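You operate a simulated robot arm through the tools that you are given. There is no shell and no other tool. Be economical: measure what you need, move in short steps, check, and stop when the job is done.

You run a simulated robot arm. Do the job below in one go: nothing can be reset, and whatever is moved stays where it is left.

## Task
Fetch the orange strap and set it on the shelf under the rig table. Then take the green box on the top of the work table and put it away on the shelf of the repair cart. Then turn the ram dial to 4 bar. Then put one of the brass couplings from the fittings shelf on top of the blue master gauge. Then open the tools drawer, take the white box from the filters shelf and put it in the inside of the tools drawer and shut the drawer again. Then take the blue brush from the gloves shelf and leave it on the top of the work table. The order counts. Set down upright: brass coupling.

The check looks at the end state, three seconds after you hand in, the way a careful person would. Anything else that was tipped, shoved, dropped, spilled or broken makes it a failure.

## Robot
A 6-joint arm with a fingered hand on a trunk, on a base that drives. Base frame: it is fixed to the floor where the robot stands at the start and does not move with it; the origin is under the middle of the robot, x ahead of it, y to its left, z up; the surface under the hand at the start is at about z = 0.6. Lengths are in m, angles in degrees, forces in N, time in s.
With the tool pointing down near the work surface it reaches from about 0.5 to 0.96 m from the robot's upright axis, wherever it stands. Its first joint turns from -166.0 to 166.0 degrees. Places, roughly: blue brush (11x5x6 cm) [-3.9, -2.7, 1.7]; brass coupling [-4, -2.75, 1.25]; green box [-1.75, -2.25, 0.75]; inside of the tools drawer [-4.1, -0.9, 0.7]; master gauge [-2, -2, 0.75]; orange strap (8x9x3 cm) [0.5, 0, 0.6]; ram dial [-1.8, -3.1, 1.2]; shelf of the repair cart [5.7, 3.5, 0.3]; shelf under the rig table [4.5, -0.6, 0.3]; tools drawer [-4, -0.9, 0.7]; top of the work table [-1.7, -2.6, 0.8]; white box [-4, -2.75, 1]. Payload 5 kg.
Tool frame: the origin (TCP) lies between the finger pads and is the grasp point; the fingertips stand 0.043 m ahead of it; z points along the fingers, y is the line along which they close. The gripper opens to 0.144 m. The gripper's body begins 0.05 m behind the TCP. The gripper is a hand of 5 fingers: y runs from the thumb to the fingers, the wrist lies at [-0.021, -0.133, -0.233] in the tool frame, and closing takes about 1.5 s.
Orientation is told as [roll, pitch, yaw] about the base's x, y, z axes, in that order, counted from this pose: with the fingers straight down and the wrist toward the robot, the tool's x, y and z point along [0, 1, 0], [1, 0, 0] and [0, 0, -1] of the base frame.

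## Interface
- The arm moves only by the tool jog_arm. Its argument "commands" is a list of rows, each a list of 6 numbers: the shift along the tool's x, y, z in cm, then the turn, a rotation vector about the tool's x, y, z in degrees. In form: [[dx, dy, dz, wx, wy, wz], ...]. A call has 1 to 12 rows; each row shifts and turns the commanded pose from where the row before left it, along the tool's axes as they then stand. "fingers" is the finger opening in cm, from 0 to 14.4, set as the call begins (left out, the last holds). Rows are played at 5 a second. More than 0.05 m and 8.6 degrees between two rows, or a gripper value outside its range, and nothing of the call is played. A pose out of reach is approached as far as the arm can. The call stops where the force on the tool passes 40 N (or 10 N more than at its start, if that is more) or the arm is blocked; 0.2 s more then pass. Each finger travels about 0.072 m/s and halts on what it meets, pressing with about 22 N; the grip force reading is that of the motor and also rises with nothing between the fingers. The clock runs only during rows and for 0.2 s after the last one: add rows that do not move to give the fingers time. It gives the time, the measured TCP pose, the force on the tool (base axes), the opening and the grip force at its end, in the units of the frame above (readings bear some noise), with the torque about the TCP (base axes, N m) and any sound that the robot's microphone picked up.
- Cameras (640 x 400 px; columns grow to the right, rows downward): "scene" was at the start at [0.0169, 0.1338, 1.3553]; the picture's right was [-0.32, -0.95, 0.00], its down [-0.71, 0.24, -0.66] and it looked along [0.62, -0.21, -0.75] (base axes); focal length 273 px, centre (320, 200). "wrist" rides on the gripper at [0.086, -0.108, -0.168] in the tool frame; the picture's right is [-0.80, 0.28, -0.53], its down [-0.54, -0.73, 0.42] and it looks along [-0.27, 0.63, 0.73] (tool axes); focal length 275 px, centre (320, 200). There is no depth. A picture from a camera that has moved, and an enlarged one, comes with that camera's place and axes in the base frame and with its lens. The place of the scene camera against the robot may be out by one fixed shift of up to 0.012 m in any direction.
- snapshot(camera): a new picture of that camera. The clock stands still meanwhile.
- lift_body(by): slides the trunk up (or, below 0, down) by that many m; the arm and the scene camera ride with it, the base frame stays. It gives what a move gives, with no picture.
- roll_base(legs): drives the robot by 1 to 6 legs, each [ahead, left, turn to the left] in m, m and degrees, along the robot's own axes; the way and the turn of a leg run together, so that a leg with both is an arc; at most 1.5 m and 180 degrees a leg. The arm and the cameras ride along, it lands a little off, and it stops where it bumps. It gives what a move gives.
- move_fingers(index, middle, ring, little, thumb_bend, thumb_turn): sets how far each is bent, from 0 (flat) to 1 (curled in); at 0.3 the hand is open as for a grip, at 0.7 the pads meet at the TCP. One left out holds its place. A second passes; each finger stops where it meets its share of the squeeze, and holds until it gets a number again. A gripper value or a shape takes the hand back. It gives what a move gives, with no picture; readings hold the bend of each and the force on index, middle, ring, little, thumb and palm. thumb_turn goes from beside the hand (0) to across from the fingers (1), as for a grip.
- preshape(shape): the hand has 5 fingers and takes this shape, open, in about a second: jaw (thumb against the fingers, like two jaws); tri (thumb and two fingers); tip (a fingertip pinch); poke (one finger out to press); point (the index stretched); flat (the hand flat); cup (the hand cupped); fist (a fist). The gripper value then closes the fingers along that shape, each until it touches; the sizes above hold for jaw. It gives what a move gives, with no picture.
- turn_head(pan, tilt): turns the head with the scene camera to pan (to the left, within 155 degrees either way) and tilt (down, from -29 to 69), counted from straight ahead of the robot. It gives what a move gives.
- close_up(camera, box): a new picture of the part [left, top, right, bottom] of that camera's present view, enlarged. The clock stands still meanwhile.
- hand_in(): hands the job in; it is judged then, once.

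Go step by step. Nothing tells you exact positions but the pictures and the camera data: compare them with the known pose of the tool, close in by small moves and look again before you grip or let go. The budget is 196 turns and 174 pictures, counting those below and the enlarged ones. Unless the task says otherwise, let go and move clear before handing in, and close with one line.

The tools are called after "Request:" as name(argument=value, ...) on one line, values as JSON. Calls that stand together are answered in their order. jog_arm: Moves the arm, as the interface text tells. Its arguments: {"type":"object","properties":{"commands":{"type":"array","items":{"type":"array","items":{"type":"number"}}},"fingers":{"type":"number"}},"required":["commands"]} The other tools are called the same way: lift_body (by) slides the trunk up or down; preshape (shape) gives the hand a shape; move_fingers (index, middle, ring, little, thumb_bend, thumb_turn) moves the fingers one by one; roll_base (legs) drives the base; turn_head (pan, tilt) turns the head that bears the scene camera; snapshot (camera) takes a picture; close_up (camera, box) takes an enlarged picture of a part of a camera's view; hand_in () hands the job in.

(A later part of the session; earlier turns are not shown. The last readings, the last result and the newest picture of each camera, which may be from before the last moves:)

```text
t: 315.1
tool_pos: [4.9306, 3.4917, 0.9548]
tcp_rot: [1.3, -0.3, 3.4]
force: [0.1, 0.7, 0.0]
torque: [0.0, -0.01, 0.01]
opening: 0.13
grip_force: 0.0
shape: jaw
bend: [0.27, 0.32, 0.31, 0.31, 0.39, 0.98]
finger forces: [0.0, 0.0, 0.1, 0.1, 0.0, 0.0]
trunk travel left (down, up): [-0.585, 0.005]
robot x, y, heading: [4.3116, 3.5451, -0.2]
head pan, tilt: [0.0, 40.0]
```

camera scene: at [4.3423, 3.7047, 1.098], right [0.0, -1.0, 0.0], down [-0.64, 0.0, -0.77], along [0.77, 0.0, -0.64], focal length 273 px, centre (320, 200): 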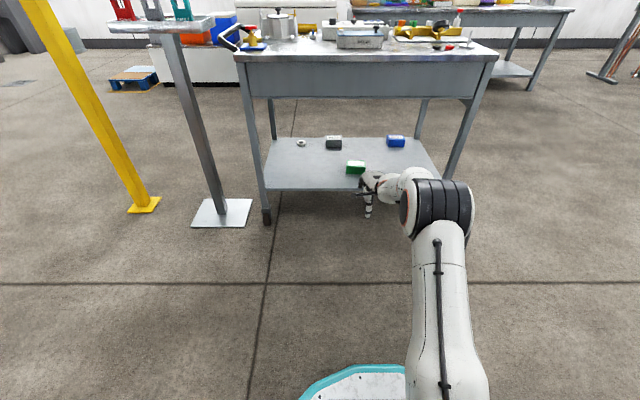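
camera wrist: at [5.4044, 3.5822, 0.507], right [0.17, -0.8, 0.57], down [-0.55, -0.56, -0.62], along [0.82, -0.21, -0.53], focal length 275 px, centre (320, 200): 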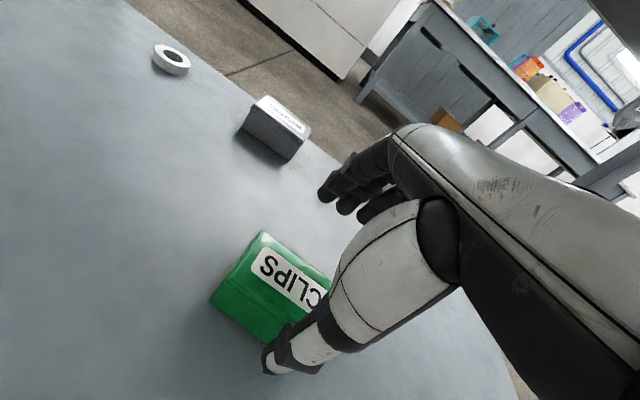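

Green box delivered. Drive back along the same path: around the lump, and past the panel corner with heading 90°.

Request:
roll_base(legs=[[0, -0.3, 0], [0.38, 0, 0], [0, -1.2, 0], [0, 0, 90.2]])

Request:
turn_head(pan=-95, tilt=60)

```text
t: 328.7
tool_pos: [4.7433, 2.6477, 0.9556]
tcp_rot: [1.4, -0.3, 93.6]
force: [-0.1, 0.6, -0.4]
torque: [0.02, 0.0, 0.01]
opening: 0.1297
grip_force: 0.0
shape: jaw
bend: [0.27, 0.32, 0.31, 0.31, 0.39, 0.98]
finger forces: [0.0, 0.0, 0.0, 0.0, 0.0, 0.0]
trunk travel left (down, up): [-0.585, 0.005]
robot x, y, heading: [4.6908, 2.029, 89.9]
head pan, tilt: [0.0, 40.0]
```

```text
t: 330.4
tool_pos: [4.743, 2.647, 0.9545]
tcp_rot: [1.2, -0.4, 93.6]
force: [-0.6, -0.2, -0.1]
torque: [0.03, 0.02, -0.01]
opening: 0.1299
grip_force: 0.2
shape: jaw
bend: [0.27, 0.32, 0.31, 0.31, 0.39, 0.98]
finger forces: [0.0, 0.1, 0.0, 0.1, 0.0, 0.0]
trunk travel left (down, up): [-0.585, 0.005]
robot x, y, heading: [4.6906, 2.031, 90.1]
head pan, tilt: [-95.0, 60.0]
```

Request:
roll_base(legs=[[-0.3, 0.29, 0], [-0.16, 0.25, 0], [-0.04, 0.09, 0]])

Request:
snapshot(camera="scene")

```text
t: 335.4
tool_pos: [4.1142, 2.144, 0.9544]
tcp_rot: [1.3, -0.3, 93.5]
force: [-1.0, -0.8, -0.1]
torque: [0.01, -0.02, -0.03]
opening: 0.13
grip_force: 0.1
shape: jaw
bend: [0.27, 0.32, 0.31, 0.31, 0.39, 0.98]
finger forces: [0.0, 0.0, 0.0, 0.1, 0.0, 0.0]
trunk travel left (down, up): [-0.585, 0.005]
robot x, y, heading: [4.0619, 1.529, 90.0]
head pan, tilt: [-95.0, 60.0]
```

```text
85 pictures are left
camera scene: at [3.9757, 1.4628, 1.6512], right [-0.09, -1.0, 0.0], down [-0.86, 0.08, -0.5], along [0.5, -0.04, -0.87], focal length 273 px, centre (320, 200)
```

scene: 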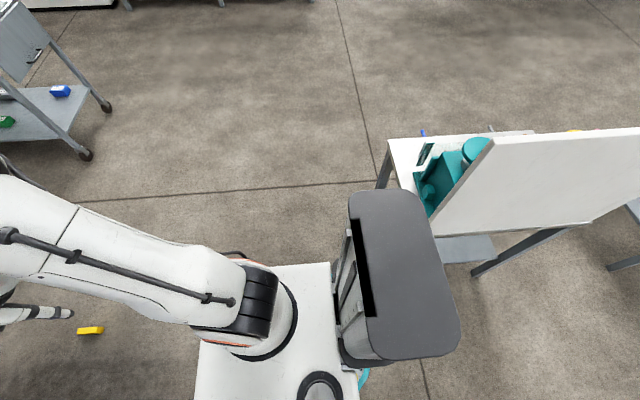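

Request:
roll_base(legs=[[-0.01, 0.07, 0], [-0.44, 0, 0], [-0.88, 0.46, 0], [0, 0, -90], [-1.17, 0, 0]])

```text
t: 337.9
tool_pos: [4.05, 1.8532, 0.9421]
tcp_rot: [1.0, 0.7, 94.1]
force: [-0.7, 1.5, -1.5]
torque: [-0.14, -0.12, 0.01]
opening: 0.1298
grip_force: 0.1
shape: jaw
bend: [0.27, 0.32, 0.31, 0.31, 0.39, 0.98]
finger forces: [0.0, 0.0, 0.0, 0.0, 0.0, 0.1]
trunk travel left (down, up): [-0.585, 0.005]
robot x, y, heading: [4.0107, 1.2293, 91.1]
head pan, tilt: [-95.0, 60.0]
stopped in leg 2: the robot was blocked; the commanded pose is now the measured one
```

Request:
snapshot(camera="scene")

Request:
roll_base(legs=[[0, 0.02, 0]])

```text
84 pictures are left
camera scene: at [3.9252, 1.1591, 1.6525], right [-0.08, -1.0, 0.0], down [-0.86, 0.07, -0.5], along [0.5, -0.03, -0.87], focal length 273 px, centre (320, 200)
```

scene: 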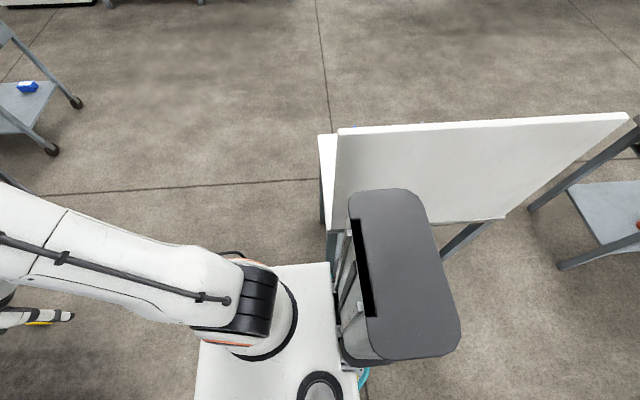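

```text
t: 338.7
tool_pos: [4.0278, 1.8332, 0.9444]
tcp_rot: [1.1, 0.7, 95.4]
force: [3.7, 1.0, 1.4]
torque: [0.0, 0.3, 0.03]
opening: 0.1302
grip_force: 0.1
shape: jaw
bend: [0.27, 0.32, 0.31, 0.31, 0.39, 0.98]
finger forces: [0.0, 0.0, 0.1, 0.0, 0.0, 0.0]
trunk travel left (down, up): [-0.585, 0.005]
robot x, y, heading: [3.9955, 1.2112, 92.2]
head pan, tilt: [-95.0, 60.0]
```

Request:
roll_base(legs=[[0, 0.015, -1], [-0.1, 0, 0]])

Request:
roll_base(legs=[[-0.1, 0, 0]])

Request:
snapshot(camera="scene")

```text
t: 340.2
tool_pos: [4.0223, 1.7329, 0.9447]
tcp_rot: [0.8, 0.6, 94.4]
force: [0.2, -0.3, -0.7]
torque: [0.06, -0.04, -0.01]
opening: 0.1302
grip_force: 0.0
shape: jaw
bend: [0.27, 0.32, 0.31, 0.31, 0.39, 0.98]
finger forces: [0.0, 0.0, 0.1, 0.1, 0.1, 0.0]
trunk travel left (down, up): [-0.585, 0.005]
robot x, y, heading: [3.9842, 1.1044, 91.1]
head pan, tilt: [-95.0, 60.0]
```

```text
t: 341.4
tool_pos: [4.0232, 1.6337, 0.9446]
tcp_rot: [0.8, 0.6, 94.4]
force: [-0.8, -0.2, 0.1]
torque: [0.03, -0.04, 0.01]
opening: 0.1299
grip_force: 0.0
shape: jaw
bend: [0.27, 0.32, 0.31, 0.31, 0.39, 0.98]
finger forces: [0.0, 0.1, 0.0, 0.0, 0.0, 0.0]
trunk travel left (down, up): [-0.585, 0.005]
robot x, y, heading: [3.9849, 1.0081, 91.3]
head pan, tilt: [-95.0, 60.0]
```

```text
83 pictures are left
camera scene: at [3.9016, 0.944, 1.6513], right [-0.07, -1.0, 0.0], down [-0.86, 0.06, -0.5], along [0.5, -0.03, -0.87], focal length 273 px, centre (320, 200)
```

scene: 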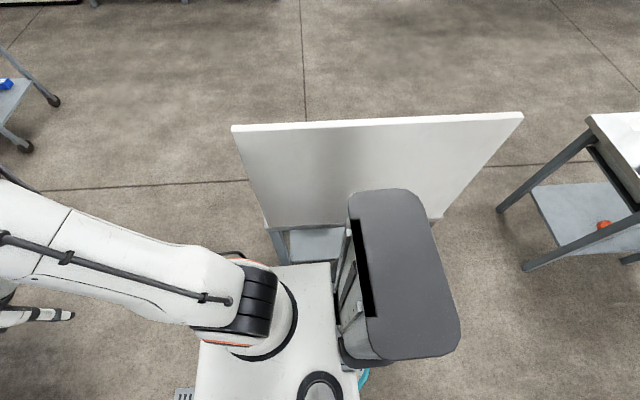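

Free, and the panel table has not moved. Continue back to the corridor and across to the work table.

Request:
roll_base(legs=[[-0.82, 0.46, 0], [0, 0, -91.3], [-1.2, 0, 0]])

Request:
jog_arm(commands=[[0, -0.5, 0, 0, 0, 1]])

```text
t: 355.9
tool_pos: [2.9315, 0.1408, 0.9443]
tcp_rot: [0.9, 0.6, 3.3]
force: [0.0, -0.3, 0.1]
torque: [0.0, -0.01, -0.02]
opening: 0.1302
grip_force: 0.1
shape: jaw
bend: [0.27, 0.32, 0.31, 0.31, 0.39, 0.98]
finger forces: [0.1, 0.1, 0.0, 0.1, 0.0, 0.1]
trunk travel left (down, up): [-0.585, 0.005]
robot x, y, heading: [2.3097, 0.189, -0.1]
head pan, tilt: [-95.0, 60.0]
```

```text
t: 356.4
tool_pos: [2.9253, 0.1403, 0.9444]
tcp_rot: [0.9, 0.7, 2.3]
force: [0.1, 0.0, 0.3]
torque: [0.0, 0.0, -0.04]
opening: 0.13
grip_force: 0.0
shape: jaw
bend: [0.27, 0.32, 0.31, 0.31, 0.39, 0.98]
finger forces: [0.1, 0.1, 0.0, 0.0, 0.0, 0.0]
trunk travel left (down, up): [-0.585, 0.005]
robot x, y, heading: [2.3086, 0.1917, -0.0]
head pan, tilt: [-95.0, 60.0]
```

Request:
roll_base(legs=[[0, 0.89, 0], [-1.4, 0, 0], [-1.3, 0, 0], [0, 0, 180]])

Request:
turn_head(pan=0, tilt=35)

```text
t: 381.1
tool_pos: [-0.9973, 1.1707, 0.9443]
tcp_rot: [0.8, 0.7, -178.4]
force: [-0.7, 0.6, -0.5]
torque: [0.02, 0.01, -0.01]
opening: 0.1298
grip_force: 0.0
shape: jaw
bend: [0.27, 0.32, 0.31, 0.31, 0.39, 0.98]
finger forces: [0.0, 0.0, 0.0, 0.0, 0.0, 0.1]
trunk travel left (down, up): [-0.585, 0.005]
robot x, y, heading: [-0.3844, 1.1115, 179.1]
head pan, tilt: [-95.0, 60.0]
```

```text
t: 382.8
tool_pos: [-0.9973, 1.1701, 0.944]
tcp_rot: [1.0, 0.7, -178.4]
force: [0.4, 0.6, -0.5]
torque: [-0.04, -0.02, 0.01]
opening: 0.1301
grip_force: 0.1
shape: jaw
bend: [0.27, 0.32, 0.31, 0.31, 0.39, 0.98]
finger forces: [0.0, 0.0, 0.0, 0.1, 0.0, 0.1]
trunk travel left (down, up): [-0.585, 0.005]
robot x, y, heading: [-0.3765, 1.1127, 179.4]
head pan, tilt: [0.0, 35.0]
```

Request:
roll_base(legs=[[0, 0, 0.6], [0, 1.5, 0], [0, 1.5, 0], [0, 1.1, 0]])

Request:
snapshot(camera="scene")

Request:
close_up(camera="scene", box=[260, 60, 420, 160])

```text
t: 402.6
tool_pos: [-0.9695, -2.8934, 0.9437]
tcp_rot: [0.9, 0.7, -176.7]
force: [0.1, -0.1, 0.1]
torque: [0.01, -0.04, 0.02]
opening: 0.1299
grip_force: 0.0
shape: jaw
bend: [0.27, 0.32, 0.31, 0.31, 0.39, 0.98]
finger forces: [0.0, 0.0, 0.0, 0.0, 0.1, 0.1]
trunk travel left (down, up): [-0.585, 0.005]
robot x, y, heading: [-0.3562, -2.9369, -178.9]
head pan, tilt: [0.0, 35.0]
```

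```text
82 pictures are left
camera scene: at [-0.373, -3.0877, 1.6855], right [-0.02, 1.0, 0.0], down [0.57, 0.01, -0.82], along [-0.82, -0.01, -0.57], focal length 273 px, centre (320, 200)
```

scene: 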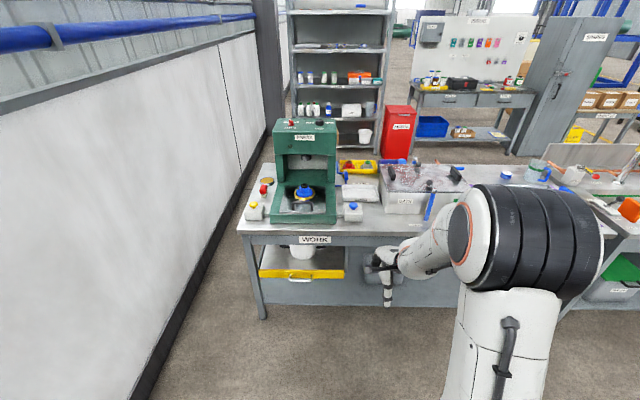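

```text
4.00 times, centred on (340, 110) of scene
camera zoom: at [-0.373, -3.0877, 1.6855], right [-0.02, 1.0, 0.0], down [0.57, 0.01, -0.82], along [-0.82, -0.01, -0.57], focal length 1093 px, centre (240, 560)
```

zoom: 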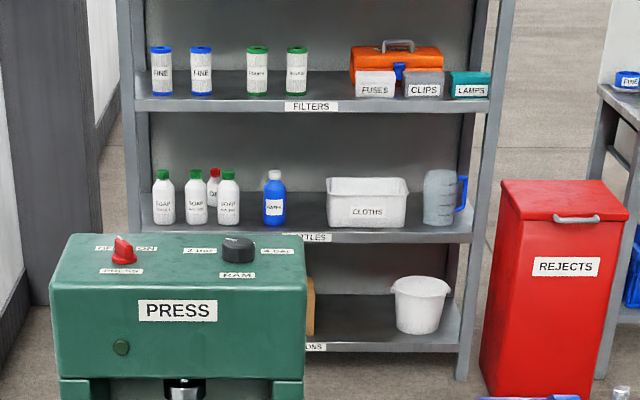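

The RAM knob is the black one on the press top, with "2 BAR" left and "4 BAR" right. I'll raise the arm and drive closer to see it from above.

Request:
jog_arm(commands=[[0, 0, -5, 0, 0, 0], [0, 0, -5, 0, 0, 0], [0, 0, -5, 0, 0, 0], [0, 0, -5, 0, 0, 0], [0, 0, -5, 0, 0, 0], [0, 0, -5, 0, 0, 0], [0, 0, -5, 0, 0, 3], [0, 0, -5, 0, 0, 0], [0, 0, 0, 0, 0, 0]])

Request:
roll_base(legs=[[0, 0, -1.1], [0.5, 0.1, 0]])

Request:
turn_head(pan=0, tilt=30)

Request:
snapshot(camera="scene")

Request:
snapshot(camera="wrist")

```text
t: 404.6
tool_pos: [-0.9742, -2.8925, 1.3443]
tcp_rot: [0.9, 0.8, -179.7]
force: [1.3, 0.6, -0.3]
torque: [-0.02, -0.03, 0.02]
opening: 0.1303
grip_force: 0.1
shape: jaw
bend: [0.27, 0.32, 0.31, 0.31, 0.39, 0.98]
finger forces: [0.0, 0.1, 0.0, 0.0, 0.0, 0.0]
trunk travel left (down, up): [-0.585, 0.005]
robot x, y, heading: [-0.3513, -2.9372, -178.8]
head pan, tilt: [0.0, 35.0]
```

```text
t: 407.9
tool_pos: [-1.4735, -2.9797, 1.3435]
tcp_rot: [0.9, 0.8, 179.1]
force: [0.7, 0.8, -0.5]
torque: [-0.02, -0.02, 0.01]
opening: 0.1299
grip_force: 0.0
shape: jaw
bend: [0.27, 0.32, 0.31, 0.31, 0.39, 0.98]
finger forces: [0.1, 0.0, 0.1, 0.0, 0.1, 0.1]
trunk travel left (down, up): [-0.585, 0.005]
robot x, y, heading: [-0.8488, -3.0331, 179.8]
head pan, tilt: [0.0, 35.0]
```

```text
t: 408.5
tool_pos: [-1.4727, -2.9805, 1.3445]
tcp_rot: [0.9, 0.8, 179.1]
force: [-0.5, 0.9, 0.6]
torque: [-0.03, 0.0, 0.01]
opening: 0.1299
grip_force: 0.0
shape: jaw
bend: [0.27, 0.32, 0.31, 0.31, 0.39, 0.98]
finger forces: [0.0, 0.0, 0.0, 0.0, 0.0, 0.1]
trunk travel left (down, up): [-0.585, 0.005]
robot x, y, heading: [-0.8463, -3.0332, 179.7]
head pan, tilt: [0.0, 30.0]
```

```text
80 pictures are left
camera scene: at [-0.8779, -3.1883, 1.6933], right [0.0, 1.0, 0.0], down [0.5, 0.0, -0.87], along [-0.87, 0.0, -0.5], focal length 273 px, centre (320, 200)
```

scene: 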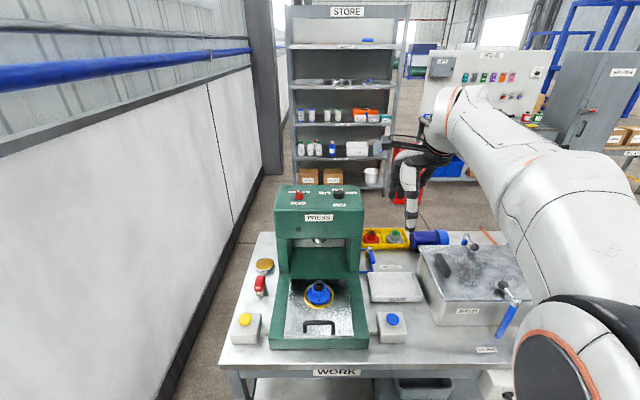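

```text
79 pictures are left
camera wrist: at [-1.3673, -3.0654, 1.5137], right [-0.28, 0.81, 0.52], down [0.74, 0.53, -0.42], along [-0.61, 0.27, -0.74], focal length 275 px, centre (320, 200)
```

wrist: 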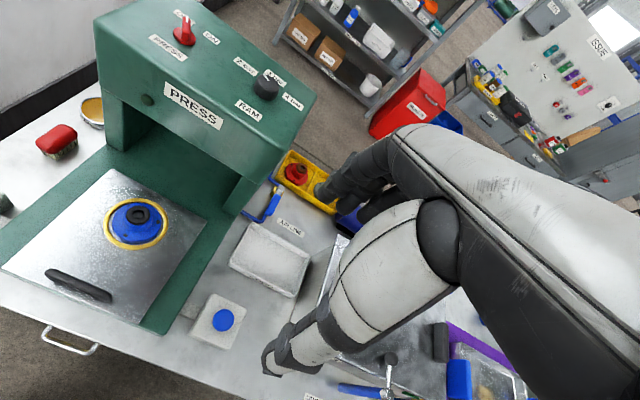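

Request:
close_up(camera="wrist", box=[220, 40, 320, 120])

Request:
close_up(camera="scene", box=[275, 175, 375, 235])

Request:
close_up(camera="scene", box=[280, 60, 410, 200])

```text
5.00 times, centred on (270, 80) of wrist
camera zoom: at [-1.3673, -3.0654, 1.5137], right [-0.28, 0.81, 0.52], down [0.74, 0.53, -0.42], along [-0.61, 0.27, -0.74], focal length 1376 px, centre (570, 800)
```

zoom: 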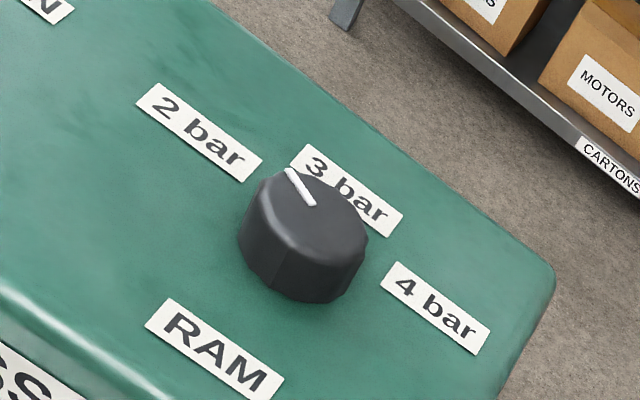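

```text
6.40 times, centred on (325, 205) of scene
camera zoom: at [-0.8779, -3.1883, 1.6933], right [0.0, 1.0, 0.0], down [0.5, 0.0, -0.87], along [-0.87, 0.0, -0.5], focal length 1748 px, centre (288, 168)
```

zoom: 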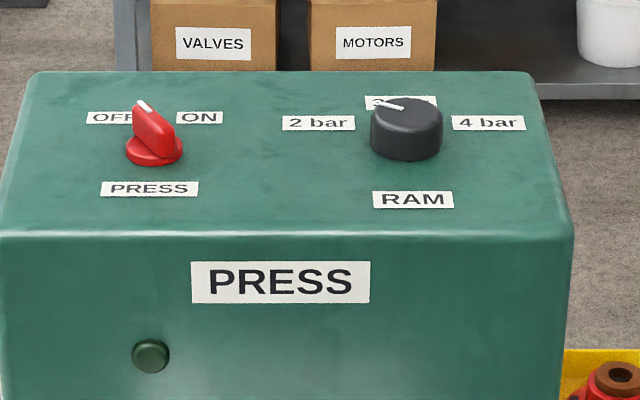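

```text
2.86 times, centred on (345, 130) of scene
camera zoom: at [-0.8779, -3.1883, 1.6933], right [0.0, 1.0, 0.0], down [0.5, 0.0, -0.87], along [-0.87, 0.0, -0.5], focal length 780 px, centre (249, 400)
```

zoom: 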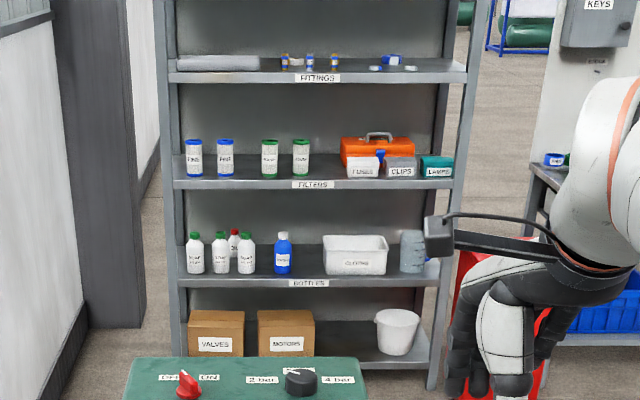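

The dial pointer stands between 2 (left) and 3 (back); 4 bar is to the right, so about 155° clockwise seen from above. Triangulated knob: (-1.73, -3.117), top z≈1.24. I'll drive to it and look from above.

Request:
roll_base(legs=[[0.12, 0.13, 0.2]])

Request:
jog_arm(commands=[[0, 3, 0, 0, 0, 0], [0, 3, 0, 0, 0, 0], [0, 0, 0, 0, -0.9, 0]], fingers=10)

Request:
snapshot(camera="wrist")

Request:
snapshot(camera="scene")

```text
t: 410.0
tool_pos: [-1.5934, -3.1125, 1.3429]
tcp_rot: [0.8, 0.8, 179.3]
force: [-0.6, -1.1, -0.4]
torque: [0.01, -0.02, -0.02]
opening: 0.1298
grip_force: 0.1
shape: jaw
bend: [0.27, 0.32, 0.31, 0.31, 0.39, 0.98]
finger forces: [0.1, 0.0, 0.0, 0.0, 0.1, 0.0]
trunk travel left (down, up): [-0.585, 0.005]
robot x, y, heading: [-0.9704, -3.1659, 180.1]
head pan, tilt: [0.0, 30.0]
```

```text
t: 410.8
tool_pos: [-1.6534, -3.1125, 1.3431]
tcp_rot: [-0.2, 0.7, 179.3]
force: [0.5, 0.5, 0.5]
torque: [-0.01, 0.02, -0.03]
opening: 0.1002
grip_force: 0.1
shape: jaw
bend: [0.27, 0.37, 0.35, 0.35, 0.6, 0.99]
finger forces: [0.0, 0.1, 0.0, 0.1, 0.0, 0.0]
trunk travel left (down, up): [-0.585, 0.005]
robot x, y, heading: [-0.9729, -3.1646, 179.9]
head pan, tilt: [0.0, 30.0]
```

```text
75 pictures are left
camera wrist: at [-1.5486, -3.2, 1.5125], right [-0.28, 0.8, 0.53], down [0.74, 0.53, -0.41], along [-0.61, 0.28, -0.74], focal length 275 px, centre (320, 200)
```

wrist: 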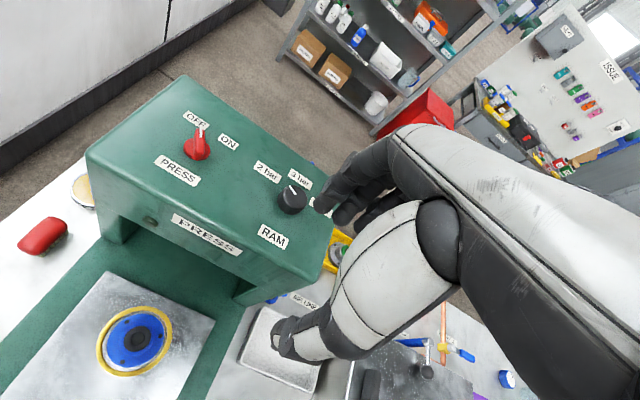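

```text
74 pictures are left
camera scene: at [-0.9984, -3.3194, 1.6934], right [0.0, 1.0, 0.0], down [0.5, 0.0, -0.87], along [-0.87, 0.0, -0.5], focal length 273 px, centre (320, 200)
```

scene: 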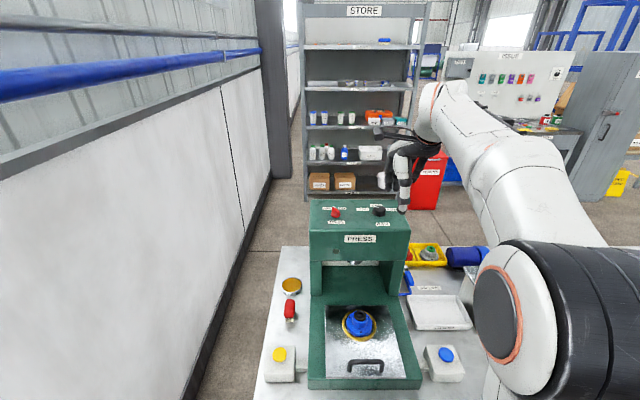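

Estimates vary (z 1.19–1.24), so I'll move over it at a safe height and view close up.

Request:
jog_arm(commands=[[0.8, 4, 0, 0, 0, 0], [0, 4, 0, 0, 0, 0], [0, 2, 0, 0, 0, 0], [0, 0, 0, 0, 0, 0]])

Request:
snapshot(camera="wrist")

Request:
close_up(camera="scene", box=[320, 140, 440, 240])

```text
t: 411.8
tool_pos: [-1.7544, -3.1186, 1.3417]
tcp_rot: [0.0, 0.7, 179.2]
force: [-0.2, 0.1, 0.3]
torque: [0.04, 0.0, 0.01]
opening: 0.1004
grip_force: 0.0
shape: jaw
bend: [0.27, 0.38, 0.35, 0.35, 0.6, 0.99]
finger forces: [0.0, 0.0, 0.0, 0.0, 0.0, 0.0]
trunk travel left (down, up): [-0.585, 0.005]
robot x, y, heading: [-0.9739, -3.1646, 180.0]
head pan, tilt: [0.0, 30.0]
```

```text
73 pictures are left
camera wrist: at [-1.6493, -3.2061, 1.5107], right [-0.28, 0.8, 0.53], down [0.74, 0.53, -0.41], along [-0.61, 0.28, -0.74], focal length 275 px, centre (320, 200)
```

wrist: 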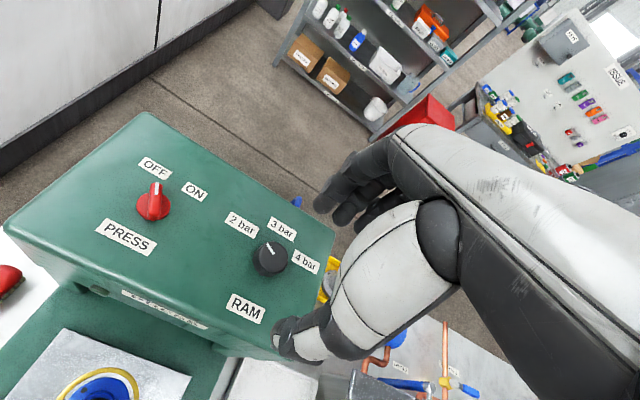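

```text
4.00 times, centred on (380, 190) of scene
camera zoom: at [-0.9986, -3.3194, 1.6934], right [0.0, 1.0, 0.0], down [0.5, 0.0, -0.87], along [-0.87, 0.0, -0.5], focal length 1093 px, centre (80, 240)
```

zoom: 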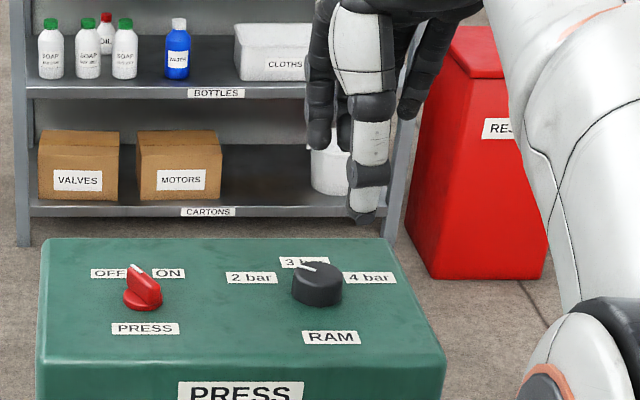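

Request:
close_up(camera="wrist", box=[210, 190, 340, 340])

```text
2.67 times, centred on (275, 265) of wrist
camera zoom: at [-1.6493, -3.2061, 1.5107], right [-0.28, 0.8, 0.53], down [0.74, 0.53, -0.41], along [-0.61, 0.28, -0.74], focal length 734 px, centre (440, 27)
```

zoom: 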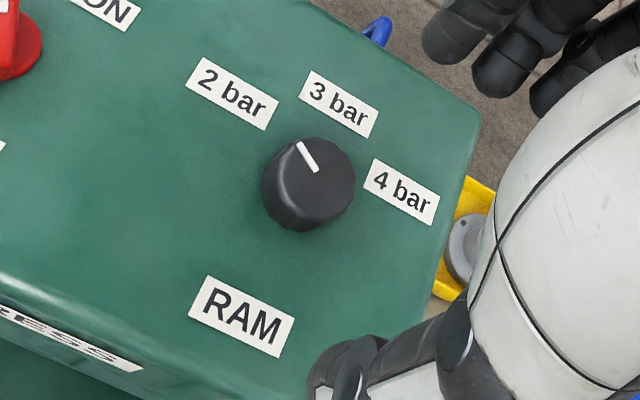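

The labels sit at −60°, 0°, +60° around the knob and the pointer is on 2, so 120° clockwise is needed. Knob centre ≈(-1.792, -3.121), top 1.195. I'll centre above and pre-rotate the hand −60° to test the range.

Request:
jog_arm(commands=[[0.2, 3.8, 0, 0, 0.7, 0], [0, 0, 0, 0, 0, -8], [0, 0, 0, 0, 0, -8], [0, 0, 0, 0, 0, -8], [0, 0, 0, 0, 0, -8], [0, 0, 0, 0, 0, -8], [0, 0, 0, 0, 0, -8], [0, 0, 0, 0, 0, -8], [0, 0, 0, 0, 0, -4], [0, 0, 0, 0, 0, 0]])

Request:
snapshot(camera="wrist")

Request:
snapshot(camera="scene")

```text
t: 414.0
tool_pos: [-1.7332, -3.1359, 1.3051]
tcp_rot: [0.9, -0.3, -120.7]
force: [-0.9, 0.2, 0.5]
torque: [0.0, -0.01, 0.0]
opening: 0.1001
grip_force: 0.1
shape: jaw
bend: [0.27, 0.38, 0.35, 0.35, 0.6, 0.99]
finger forces: [0.0, 0.0, 0.1, 0.0, 0.1, 0.0]
out of reach, approached as far as the arm can: row 4, 5, 6, 7, 8
trunk travel left (down, up): [-0.585, 0.005]
robot x, y, heading: [-0.9732, -3.1707, 180.0]
head pan, tilt: [0.0, 30.0]
```

```text
70 pictures are left
camera wrist: at [-1.6049, -3.084, 1.4733], right [-0.84, 0.17, 0.52], down [-0.09, 0.9, -0.43], along [-0.54, -0.41, -0.73], focal length 275 px, centre (320, 200)
```

wrist: 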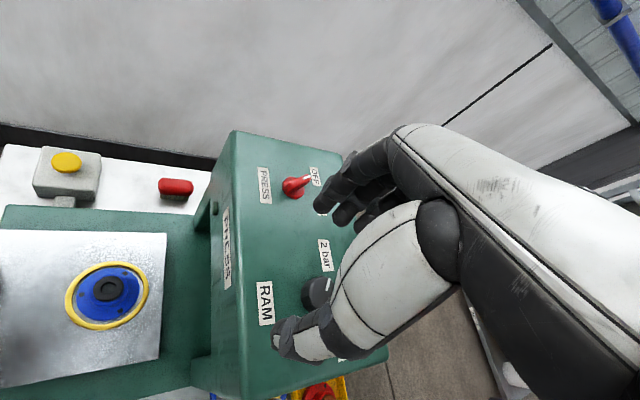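

```text
69 pictures are left
camera scene: at [-0.9983, -3.3194, 1.6934], right [0.0, 1.0, 0.0], down [0.5, 0.0, -0.87], along [-0.87, 0.0, -0.5], focal length 273 px, centre (320, 200)
```

scene: 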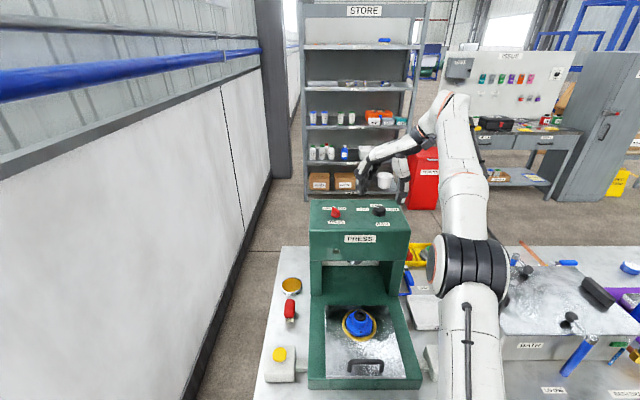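

Pre-rotation beyond about −24° is out of reach from here. I'll move the base 5 cm closer and test the positive side.

Request:
roll_base(legs=[[0.05, 0, 0]])

Request:
jog_arm(commands=[[0, 0, 0, 0, 0, 8], [0, 0, 0, 0, 0, 8], [0, 0, 0, 0, 0, 8], [0, 0, 0, 0, 0, 8], [0, 0, 0, 0, 0, 8], [0, 0, 0, 0, 0, 8], [0, 0, 0, 0, 0, 8], [0, 0, 0, 0, 0, 4], [0, 0, 0, 0, 0, 8], [0, 0, 0, 0, 0, 8], [0, 0, 0, 0, 0, 8], [0, 0, 0, 0, 0, 8]])

Request:
jog_arm(commands=[[0, 0, 0, 0, 0, 8], [0, 0, 0, 0, 0, 8], [0, 0, 0, 0, 0, 8], [0, 0, 0, 0, 0, 4], [0, 0, 0, 0, 0, 0]])

Request:
snapshot(camera="scene")

```text
t: 415.0
tool_pos: [-1.7833, -3.1358, 1.3011]
tcp_rot: [1.1, -0.2, -120.8]
force: [-0.8, -0.3, -0.2]
torque: [0.03, -0.08, -0.01]
opening: 0.1004
grip_force: 0.1
shape: jaw
bend: [0.27, 0.38, 0.35, 0.35, 0.6, 0.99]
finger forces: [0.0, 0.0, 0.1, 0.1, 0.1, 0.0]
trunk travel left (down, up): [-0.585, 0.005]
robot x, y, heading: [-1.0232, -3.166, 180.0]
head pan, tilt: [0.0, 30.0]
```

```text
t: 417.6
tool_pos: [-1.7829, -3.1346, 1.304]
tcp_rot: [0.1, 1.0, 147.1]
force: [0.2, -0.3, -0.7]
torque: [-0.02, 0.0, 0.0]
opening: 0.1001
grip_force: 0.1
shape: jaw
bend: [0.27, 0.38, 0.35, 0.35, 0.6, 0.99]
finger forces: [0.1, 0.1, 0.1, 0.0, 0.0, 0.0]
trunk travel left (down, up): [-0.585, 0.005]
robot x, y, heading: [-1.0214, -3.165, 179.9]
head pan, tilt: [0.0, 30.0]
```

```text
t: 418.8
tool_pos: [-1.7837, -3.1349, 1.3029]
tcp_rot: [-0.3, 1.0, 119.1]
force: [0.4, 0.0, 0.5]
torque: [-0.02, 0.0, 0.0]
opening: 0.1
grip_force: 0.0
shape: jaw
bend: [0.27, 0.38, 0.35, 0.35, 0.6, 0.99]
finger forces: [0.1, 0.1, 0.1, 0.0, 0.0, 0.0]
trunk travel left (down, up): [-0.585, 0.005]
robot x, y, heading: [-1.0257, -3.163, 180.1]
head pan, tilt: [0.0, 30.0]
```

```text
68 pictures are left
camera scene: at [-1.0493, -3.3193, 1.6934], right [0.0, 1.0, 0.0], down [0.5, 0.0, -0.87], along [-0.87, 0.0, -0.5], focal length 273 px, centre (320, 200)
```

scene: 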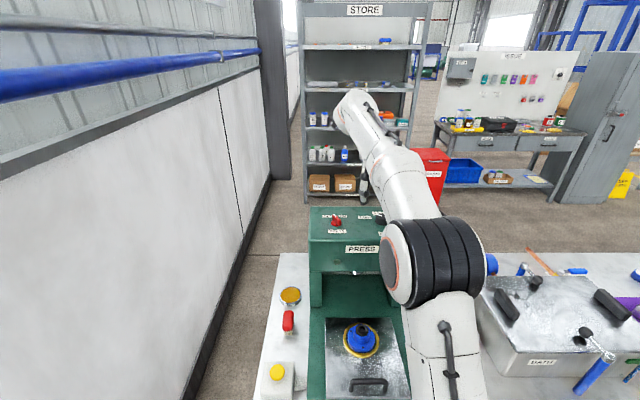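

The full ±60° sweep is reachable. Centre over the knob, rotate back to −60° and verify alignment.

Request:
jog_arm(commands=[[0.1, 1.7, 0, 0, 0, -8], [0, 0, 0, 0, 0, -8], [0, 0, 0, 0, 0, -8], [0, 0, 0, 0, 0, -8], [0, 0, 0, 0, 0, -8], [0, 0, 0, 0, 0, -8], [0, 0, 0, 0, 0, -8], [0, 0, 0, 0, 0, -8], [0, 0, 0, 0, 0, -8], [0, 0, 0, 0, 0, -8], [0, 0, 0, 0, 0, -8], [0, 0, 0, 0, 0, -8]], fingers=9)

Request:
jog_arm(commands=[[0, 0, 1.5, 0, 0, -8], [0, 0, 1.5, 0, 0, -8], [0, 0, 1, 0, 0, -8], [0, 0, 0, 0, 0, 0]])

Request:
snapshot(camera="wrist")

Request:
close_up(camera="scene", box=[310, 150, 430, 250])

```text
t: 421.4
tool_pos: [-1.7937, -3.1199, 1.3026]
tcp_rot: [1.1, 0.3, -144.7]
force: [0.2, -0.5, 0.0]
torque: [0.0, -0.05, -0.01]
opening: 0.0903
grip_force: 0.0
shape: jaw
bend: [0.28, 0.4, 0.37, 0.4, 0.64, 1.0]
finger forces: [0.0, 0.1, 0.0, 0.0, 0.0, 0.0]
trunk travel left (down, up): [-0.585, 0.005]
robot x, y, heading: [-1.0237, -3.1645, 180.0]
head pan, tilt: [0.0, 30.0]
```

```text
t: 422.4
tool_pos: [-1.7924, -3.1214, 1.2629]
tcp_rot: [1.0, -0.2, -120.6]
force: [-0.3, -0.4, -0.3]
torque: [-0.02, -0.02, -0.01]
opening: 0.0905
grip_force: 0.1
shape: jaw
bend: [0.28, 0.4, 0.37, 0.4, 0.64, 1.0]
finger forces: [0.0, 0.0, 0.0, 0.1, 0.1, 0.0]
trunk travel left (down, up): [-0.585, 0.005]
robot x, y, heading: [-1.0269, -3.168, 179.8]
head pan, tilt: [0.0, 30.0]
```

```text
67 pictures are left
camera wrist: at [-1.6648, -3.0694, 1.4313], right [-0.84, 0.17, 0.52], down [-0.09, 0.9, -0.44], along [-0.54, -0.41, -0.73], focal length 275 px, centre (320, 200)
```

wrist: 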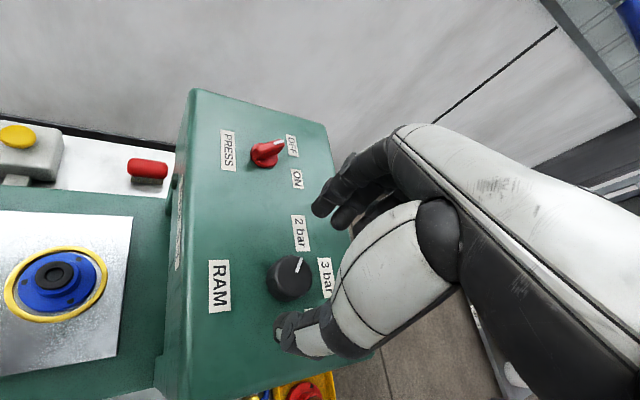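

```text
4.00 times, centred on (370, 200) of scene
camera zoom: at [-1.0493, -3.3193, 1.6934], right [0.0, 1.0, 0.0], down [0.5, 0.0, -0.87], along [-0.87, 0.0, -0.5], focal length 1093 px, centre (120, 200)
```

zoom: 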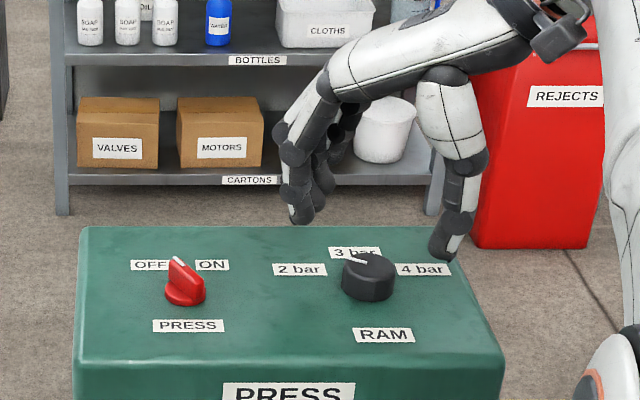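

Centred exactly over the knob. Descend, grip.

Request:
jog_arm(commands=[[0, 0, 1.5, 0, 0, 0], [0, 0, 1.5, 0, 0, 0], [0, 0, 1.2, 0, 0, 0], [0, 0, 0, 0, 0, 0]])

Request:
jog_arm(commands=[[0, 0, 0, 0, 0, 0], [0, 0, 0, 0, 0, 0], [0, 0, 0, 0, 0, 0], [0, 0, 0, 0, 0, 0], [0, 0, 0, 0, 0, 0], [0, 0, 0, 0, 0, 0]], fingers=3)

Request:
close_up(camera="scene", box=[310, 150, 430, 250])

Request:
snapshot(camera="wrist")

```text
t: 423.4
tool_pos: [-1.7913, -3.1215, 1.221]
tcp_rot: [0.9, -0.3, -120.8]
force: [-0.4, -0.2, -0.1]
torque: [-0.01, 0.02, 0.0]
opening: 0.0903
grip_force: 0.2
shape: jaw
bend: [0.28, 0.4, 0.37, 0.4, 0.64, 1.0]
finger forces: [0.1, 0.0, 0.0, 0.0, 0.0, 0.0]
trunk travel left (down, up): [-0.585, 0.005]
robot x, y, heading: [-1.02, -3.1671, 179.9]
head pan, tilt: [0.0, 30.0]
```

```text
t: 424.8
tool_pos: [-1.7912, -3.1218, 1.2208]
tcp_rot: [1.0, -0.2, -120.8]
force: [2.2, 2.1, 0.8]
torque: [0.12, -0.08, -0.05]
opening: 0.0309
grip_force: 0.2
shape: jaw
bend: [0.73, 0.58, 0.57, 0.53, 0.73, 1.0]
finger forces: [0.1, 0.6, 0.0, 0.0, 3.9, 0.0]
trunk travel left (down, up): [-0.585, 0.005]
robot x, y, heading: [-1.0161, -3.1647, 179.9]
head pan, tilt: [0.0, 30.0]
```

```text
4.00 times, centred on (370, 200) of scene
camera zoom: at [-1.0491, -3.3189, 1.6934], right [0.0, 1.0, 0.0], down [0.5, 0.0, -0.87], along [-0.87, 0.0, -0.5], focal length 1093 px, centre (120, 200)
```

zoom: 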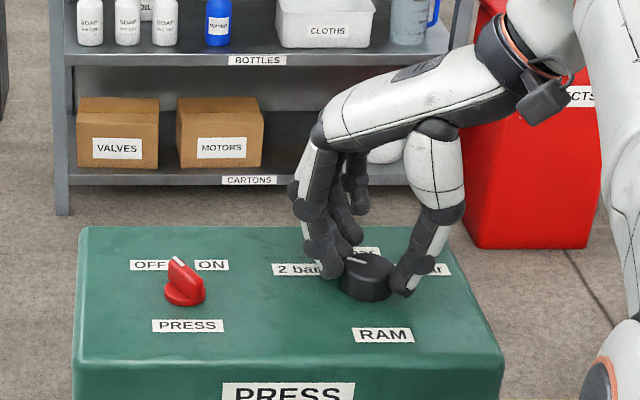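

```text
64 pictures are left
camera wrist: at [-1.6648, -3.0696, 1.39], right [-0.84, 0.17, 0.52], down [-0.09, 0.9, -0.44], along [-0.54, -0.41, -0.73], focal length 275 px, centre (320, 200)
```

wrist: 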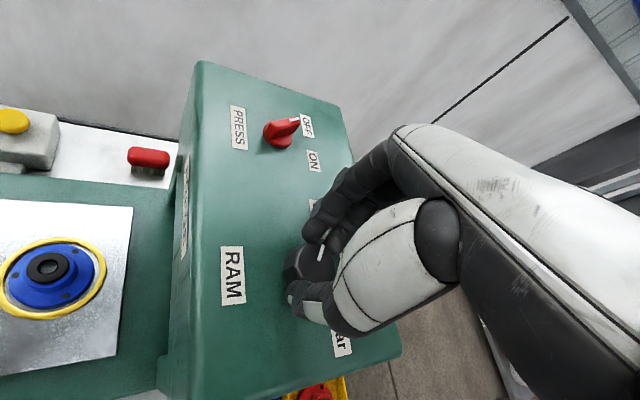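

Contact is light; close more to grip firmly.

Request:
jog_arm(commands=[[0, 0, 0, 0, 0, 0], [0, 0, 0, 0, 0, 0], [0, 0, 0, 0, 0, 0], [0, 0, 0, 0, 0, 0]], fingers=0)

Request:
close_up(camera="scene", box=[350, 180, 430, 240])

```text
t: 425.8
tool_pos: [-1.792, -3.121, 1.2215]
tcp_rot: [1.0, -0.3, -120.9]
force: [4.6, 4.5, -1.9]
torque: [0.13, -0.14, -0.01]
opening: 0.0309
grip_force: 22.0
shape: jaw
bend: [0.73, 0.59, 0.62, 0.59, 0.74, 1.0]
finger forces: [9.6, 4.9, 0.0, 0.0, 20.4, 0.1]
trunk travel left (down, up): [-0.585, 0.005]
robot x, y, heading: [-1.0214, -3.1655, 179.8]
head pan, tilt: [0.0, 30.0]
```

```text
6.67 times, centred on (390, 210) of scene
camera zoom: at [-1.049, -3.3186, 1.6934], right [0.0, 1.0, 0.0], down [0.5, 0.0, -0.87], along [-0.87, 0.0, -0.5], focal length 1821 px, centre (-147, 133)
```

zoom: 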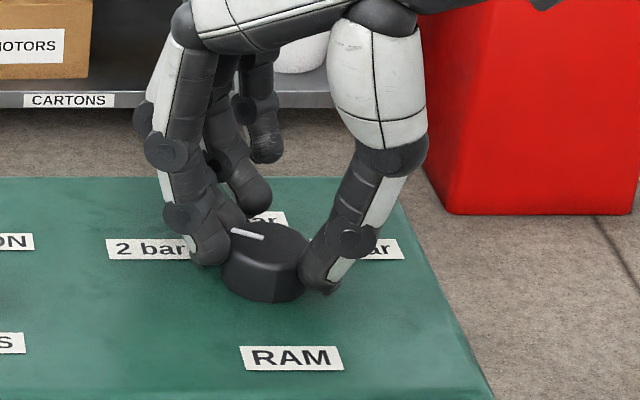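

Firm grip (index/middle against thumb). Rotate 120° clockwise.

Request:
jog_arm(commands=[[0, 0, 0, 0, 0, 6], [0, 0, 0, 0, 0, 6], [0, 0, 0, 0, 0, 6], [0, 0, 0, 0, 0, 6], [0, 0, 0, 0, 0, 6], [0, 0, 0, 0, 0, 0]])

Request:
close_up(camera="scene", box=[350, 180, 430, 240])

```text
t: 427.2
tool_pos: [-1.7919, -3.1217, 1.222]
tcp_rot: [1.0, 0.3, -150.9]
force: [-1.3, -0.2, -1.9]
torque: [-0.11, 0.2, 0.03]
opening: 0.031
grip_force: 22.4
shape: jaw
bend: [0.73, 0.58, 0.62, 0.6, 0.74, 1.0]
finger forces: [12.5, 7.5, 0.0, 0.0, 18.1, 0.0]
trunk travel left (down, up): [-0.585, 0.005]
robot x, y, heading: [-1.0193, -3.1655, 179.8]
head pan, tilt: [0.0, 30.0]
```

```text
6.67 times, centred on (390, 210) of scene
camera zoom: at [-1.0499, -3.3195, 1.6933], right [0.0, 1.0, 0.0], down [0.5, 0.0, -0.87], along [-0.87, 0.0, -0.5], focal length 1821 px, centre (-147, 133)
```

zoom: 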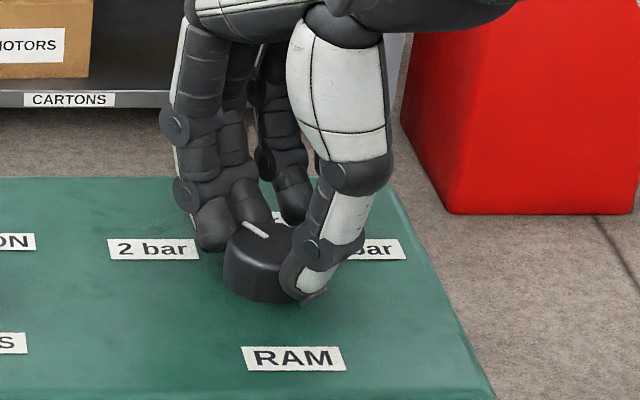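

The pointer follows. Continue the remaining 90°.

Request:
jog_arm(commands=[[0, 0, 0, 0, 0, 6], [0, 0, 0, 0, 0, 6], [0, 0, 0, 0, 0, 6], [0, 0, 0, 0, 0, 6], [0, 0, 0, 0, 0, 6], [0, 0, 0, 0, 0, 6], [0, 0, 0, 0, 0, 6], [0, 0, 0, 0, 0, 6], [0, 0, 0, 0, 0, 6], [0, 0, 0, 0, 0, 6], [0, 0, 0, 0, 0, 0]])

Request:
close_up(camera="scene", box=[350, 180, 430, 240])

Request:
snapshot(camera="wrist")

```text
t: 429.6
tool_pos: [-1.7929, -3.1223, 1.2203]
tcp_rot: [0.2, 0.9, 149.2]
force: [-17.7, -0.5, 6.5]
torque: [0.26, 1.0, 0.06]
opening: 0.0314
grip_force: 21.8
shape: jaw
bend: [0.73, 0.57, 0.62, 0.6, 0.75, 1.0]
finger forces: [20.4, 9.7, 0.0, 0.0, 14.7, 0.1]
trunk travel left (down, up): [-0.585, 0.005]
robot x, y, heading: [-1.0228, -3.1689, 179.7]
head pan, tilt: [0.0, 30.0]
```

```text
6.67 times, centred on (390, 210) of scene
camera zoom: at [-1.0513, -3.3194, 1.6934], right [0.0, 1.0, 0.0], down [0.5, 0.0, -0.87], along [-0.87, 0.0, -0.5], focal length 1821 px, centre (-147, 133)
```

zoom: 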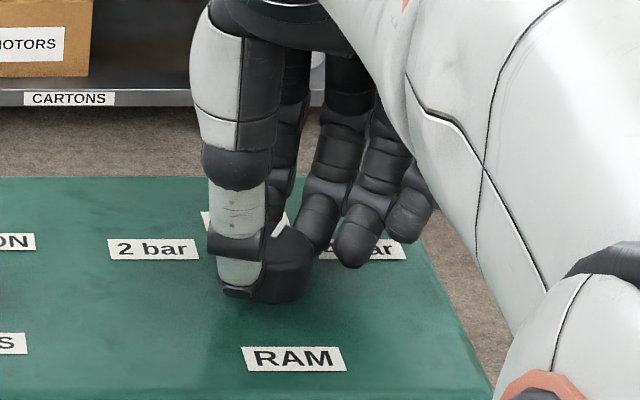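

```text
60 pictures are left
camera wrist: at [-1.746, -3.2497, 1.3906], right [0.16, 0.84, 0.53], down [0.91, 0.09, -0.41], along [-0.39, 0.54, -0.74], focal length 275 px, centre (320, 200)
```

wrist: 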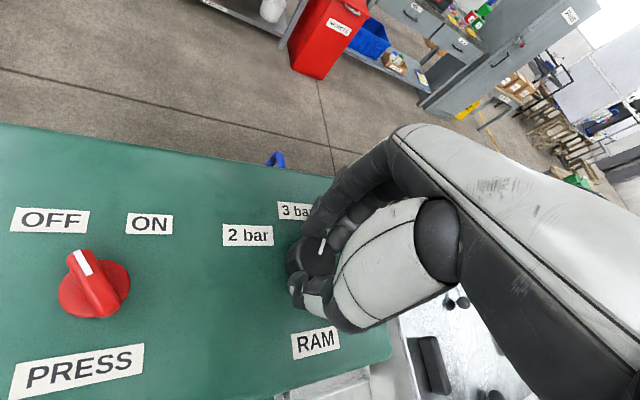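

About +30° now; relieve the sideways force slightly and turn the last 30°.

Request:
jog_arm(commands=[[0.15, 0.25, 0, 0, 0, 6], [0, 0, 0, 0, 0, 6], [0, 0, 0, 0, 0, 6], [0, 0, 0, 0, 0, 6], [0, 0, 0, 0, 0, 6], [0, 0, 0, 0, 0, 0]])

Request:
close_up(camera="scene", box=[350, 180, 430, 240])

Request:
close_up(camera="wrist", box=[200, 180, 360, 370])

```text
t: 431.0
tool_pos: [-1.7961, -3.1204, 1.2211]
tcp_rot: [-0.3, 0.9, 119.2]
force: [-12.5, -1.7, 3.6]
torque: [0.2, 0.64, 0.17]
opening: 0.031
grip_force: 21.4
shape: jaw
bend: [0.73, 0.57, 0.62, 0.6, 0.75, 1.0]
finger forces: [17.9, 7.3, 0.0, 0.0, 18.3, 0.0]
trunk travel left (down, up): [-0.585, 0.005]
robot x, y, heading: [-1.0223, -3.1647, 180.1]
head pan, tilt: [0.0, 30.0]
```

```text
6.67 times, centred on (390, 210) of scene
camera zoom: at [-1.0509, -3.3196, 1.6933], right [0.0, 1.0, 0.0], down [0.5, 0.0, -0.87], along [-0.87, 0.0, -0.5], focal length 1821 px, centre (-147, 133)
```

zoom: 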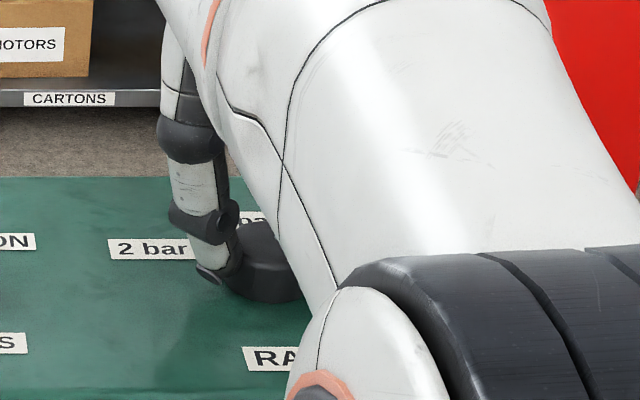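

```text
2.11 times, centred on (280, 275) of wrist
camera zoom: at [-1.8203, -3.2562, 1.3898], right [0.55, 0.64, 0.53], down [0.83, -0.37, -0.41], along [-0.06, 0.67, -0.74], focal length 580 px, centre (404, 42)
```

zoom: 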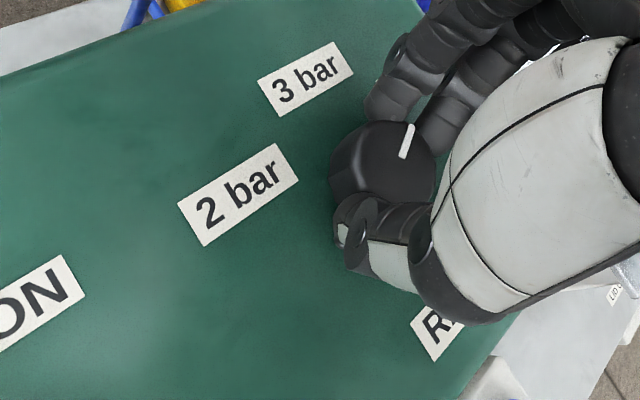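

The pointer is at about +55–60°, i.e. toward 4 bar. Release, rise and verify from a clear view.

Request:
jog_arm(commands=[[0, 0, 0, 0, 0, 0], [0, 0, 0, 0, 0, 0], [0, 0, 0, 0, 0, 0], [0, 0, 0, 0, 0, 0], [0, 0, -2, 0, 0, 0], [0, 0, -3, 0, 0, 0], [0, 0, -3, 0, 0, 0], [0, 0, 0, 0, 0, 0]], fingers=9)

Request:
close_up(camera="wrist", box=[200, 140, 360, 300])

```text
t: 432.8
tool_pos: [-1.7968, -3.1223, 1.3026]
tcp_rot: [-0.3, 0.9, 119.1]
force: [-0.6, 0.5, -0.9]
torque: [0.03, -0.01, -0.05]
opening: 0.0894
grip_force: 0.0
shape: jaw
bend: [0.28, 0.4, 0.37, 0.4, 0.64, 1.0]
finger forces: [0.0, 0.0, 0.1, 0.0, 0.0, 0.0]
trunk travel left (down, up): [-0.585, 0.005]
robot x, y, heading: [-1.0222, -3.1672, 180.1]
head pan, tilt: [0.0, 30.0]
```

```text
2.50 times, centred on (280, 220) of wrist
camera zoom: at [-1.8214, -3.2576, 1.4715], right [0.55, 0.64, 0.53], down [0.83, -0.37, -0.41], along [-0.06, 0.67, -0.74], focal length 688 px, centre (420, 150)
```

zoom: 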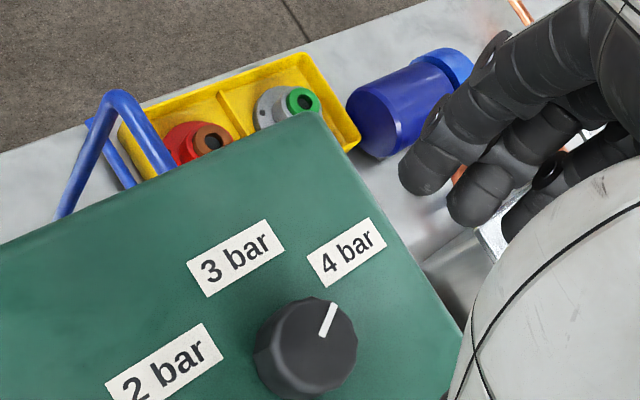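

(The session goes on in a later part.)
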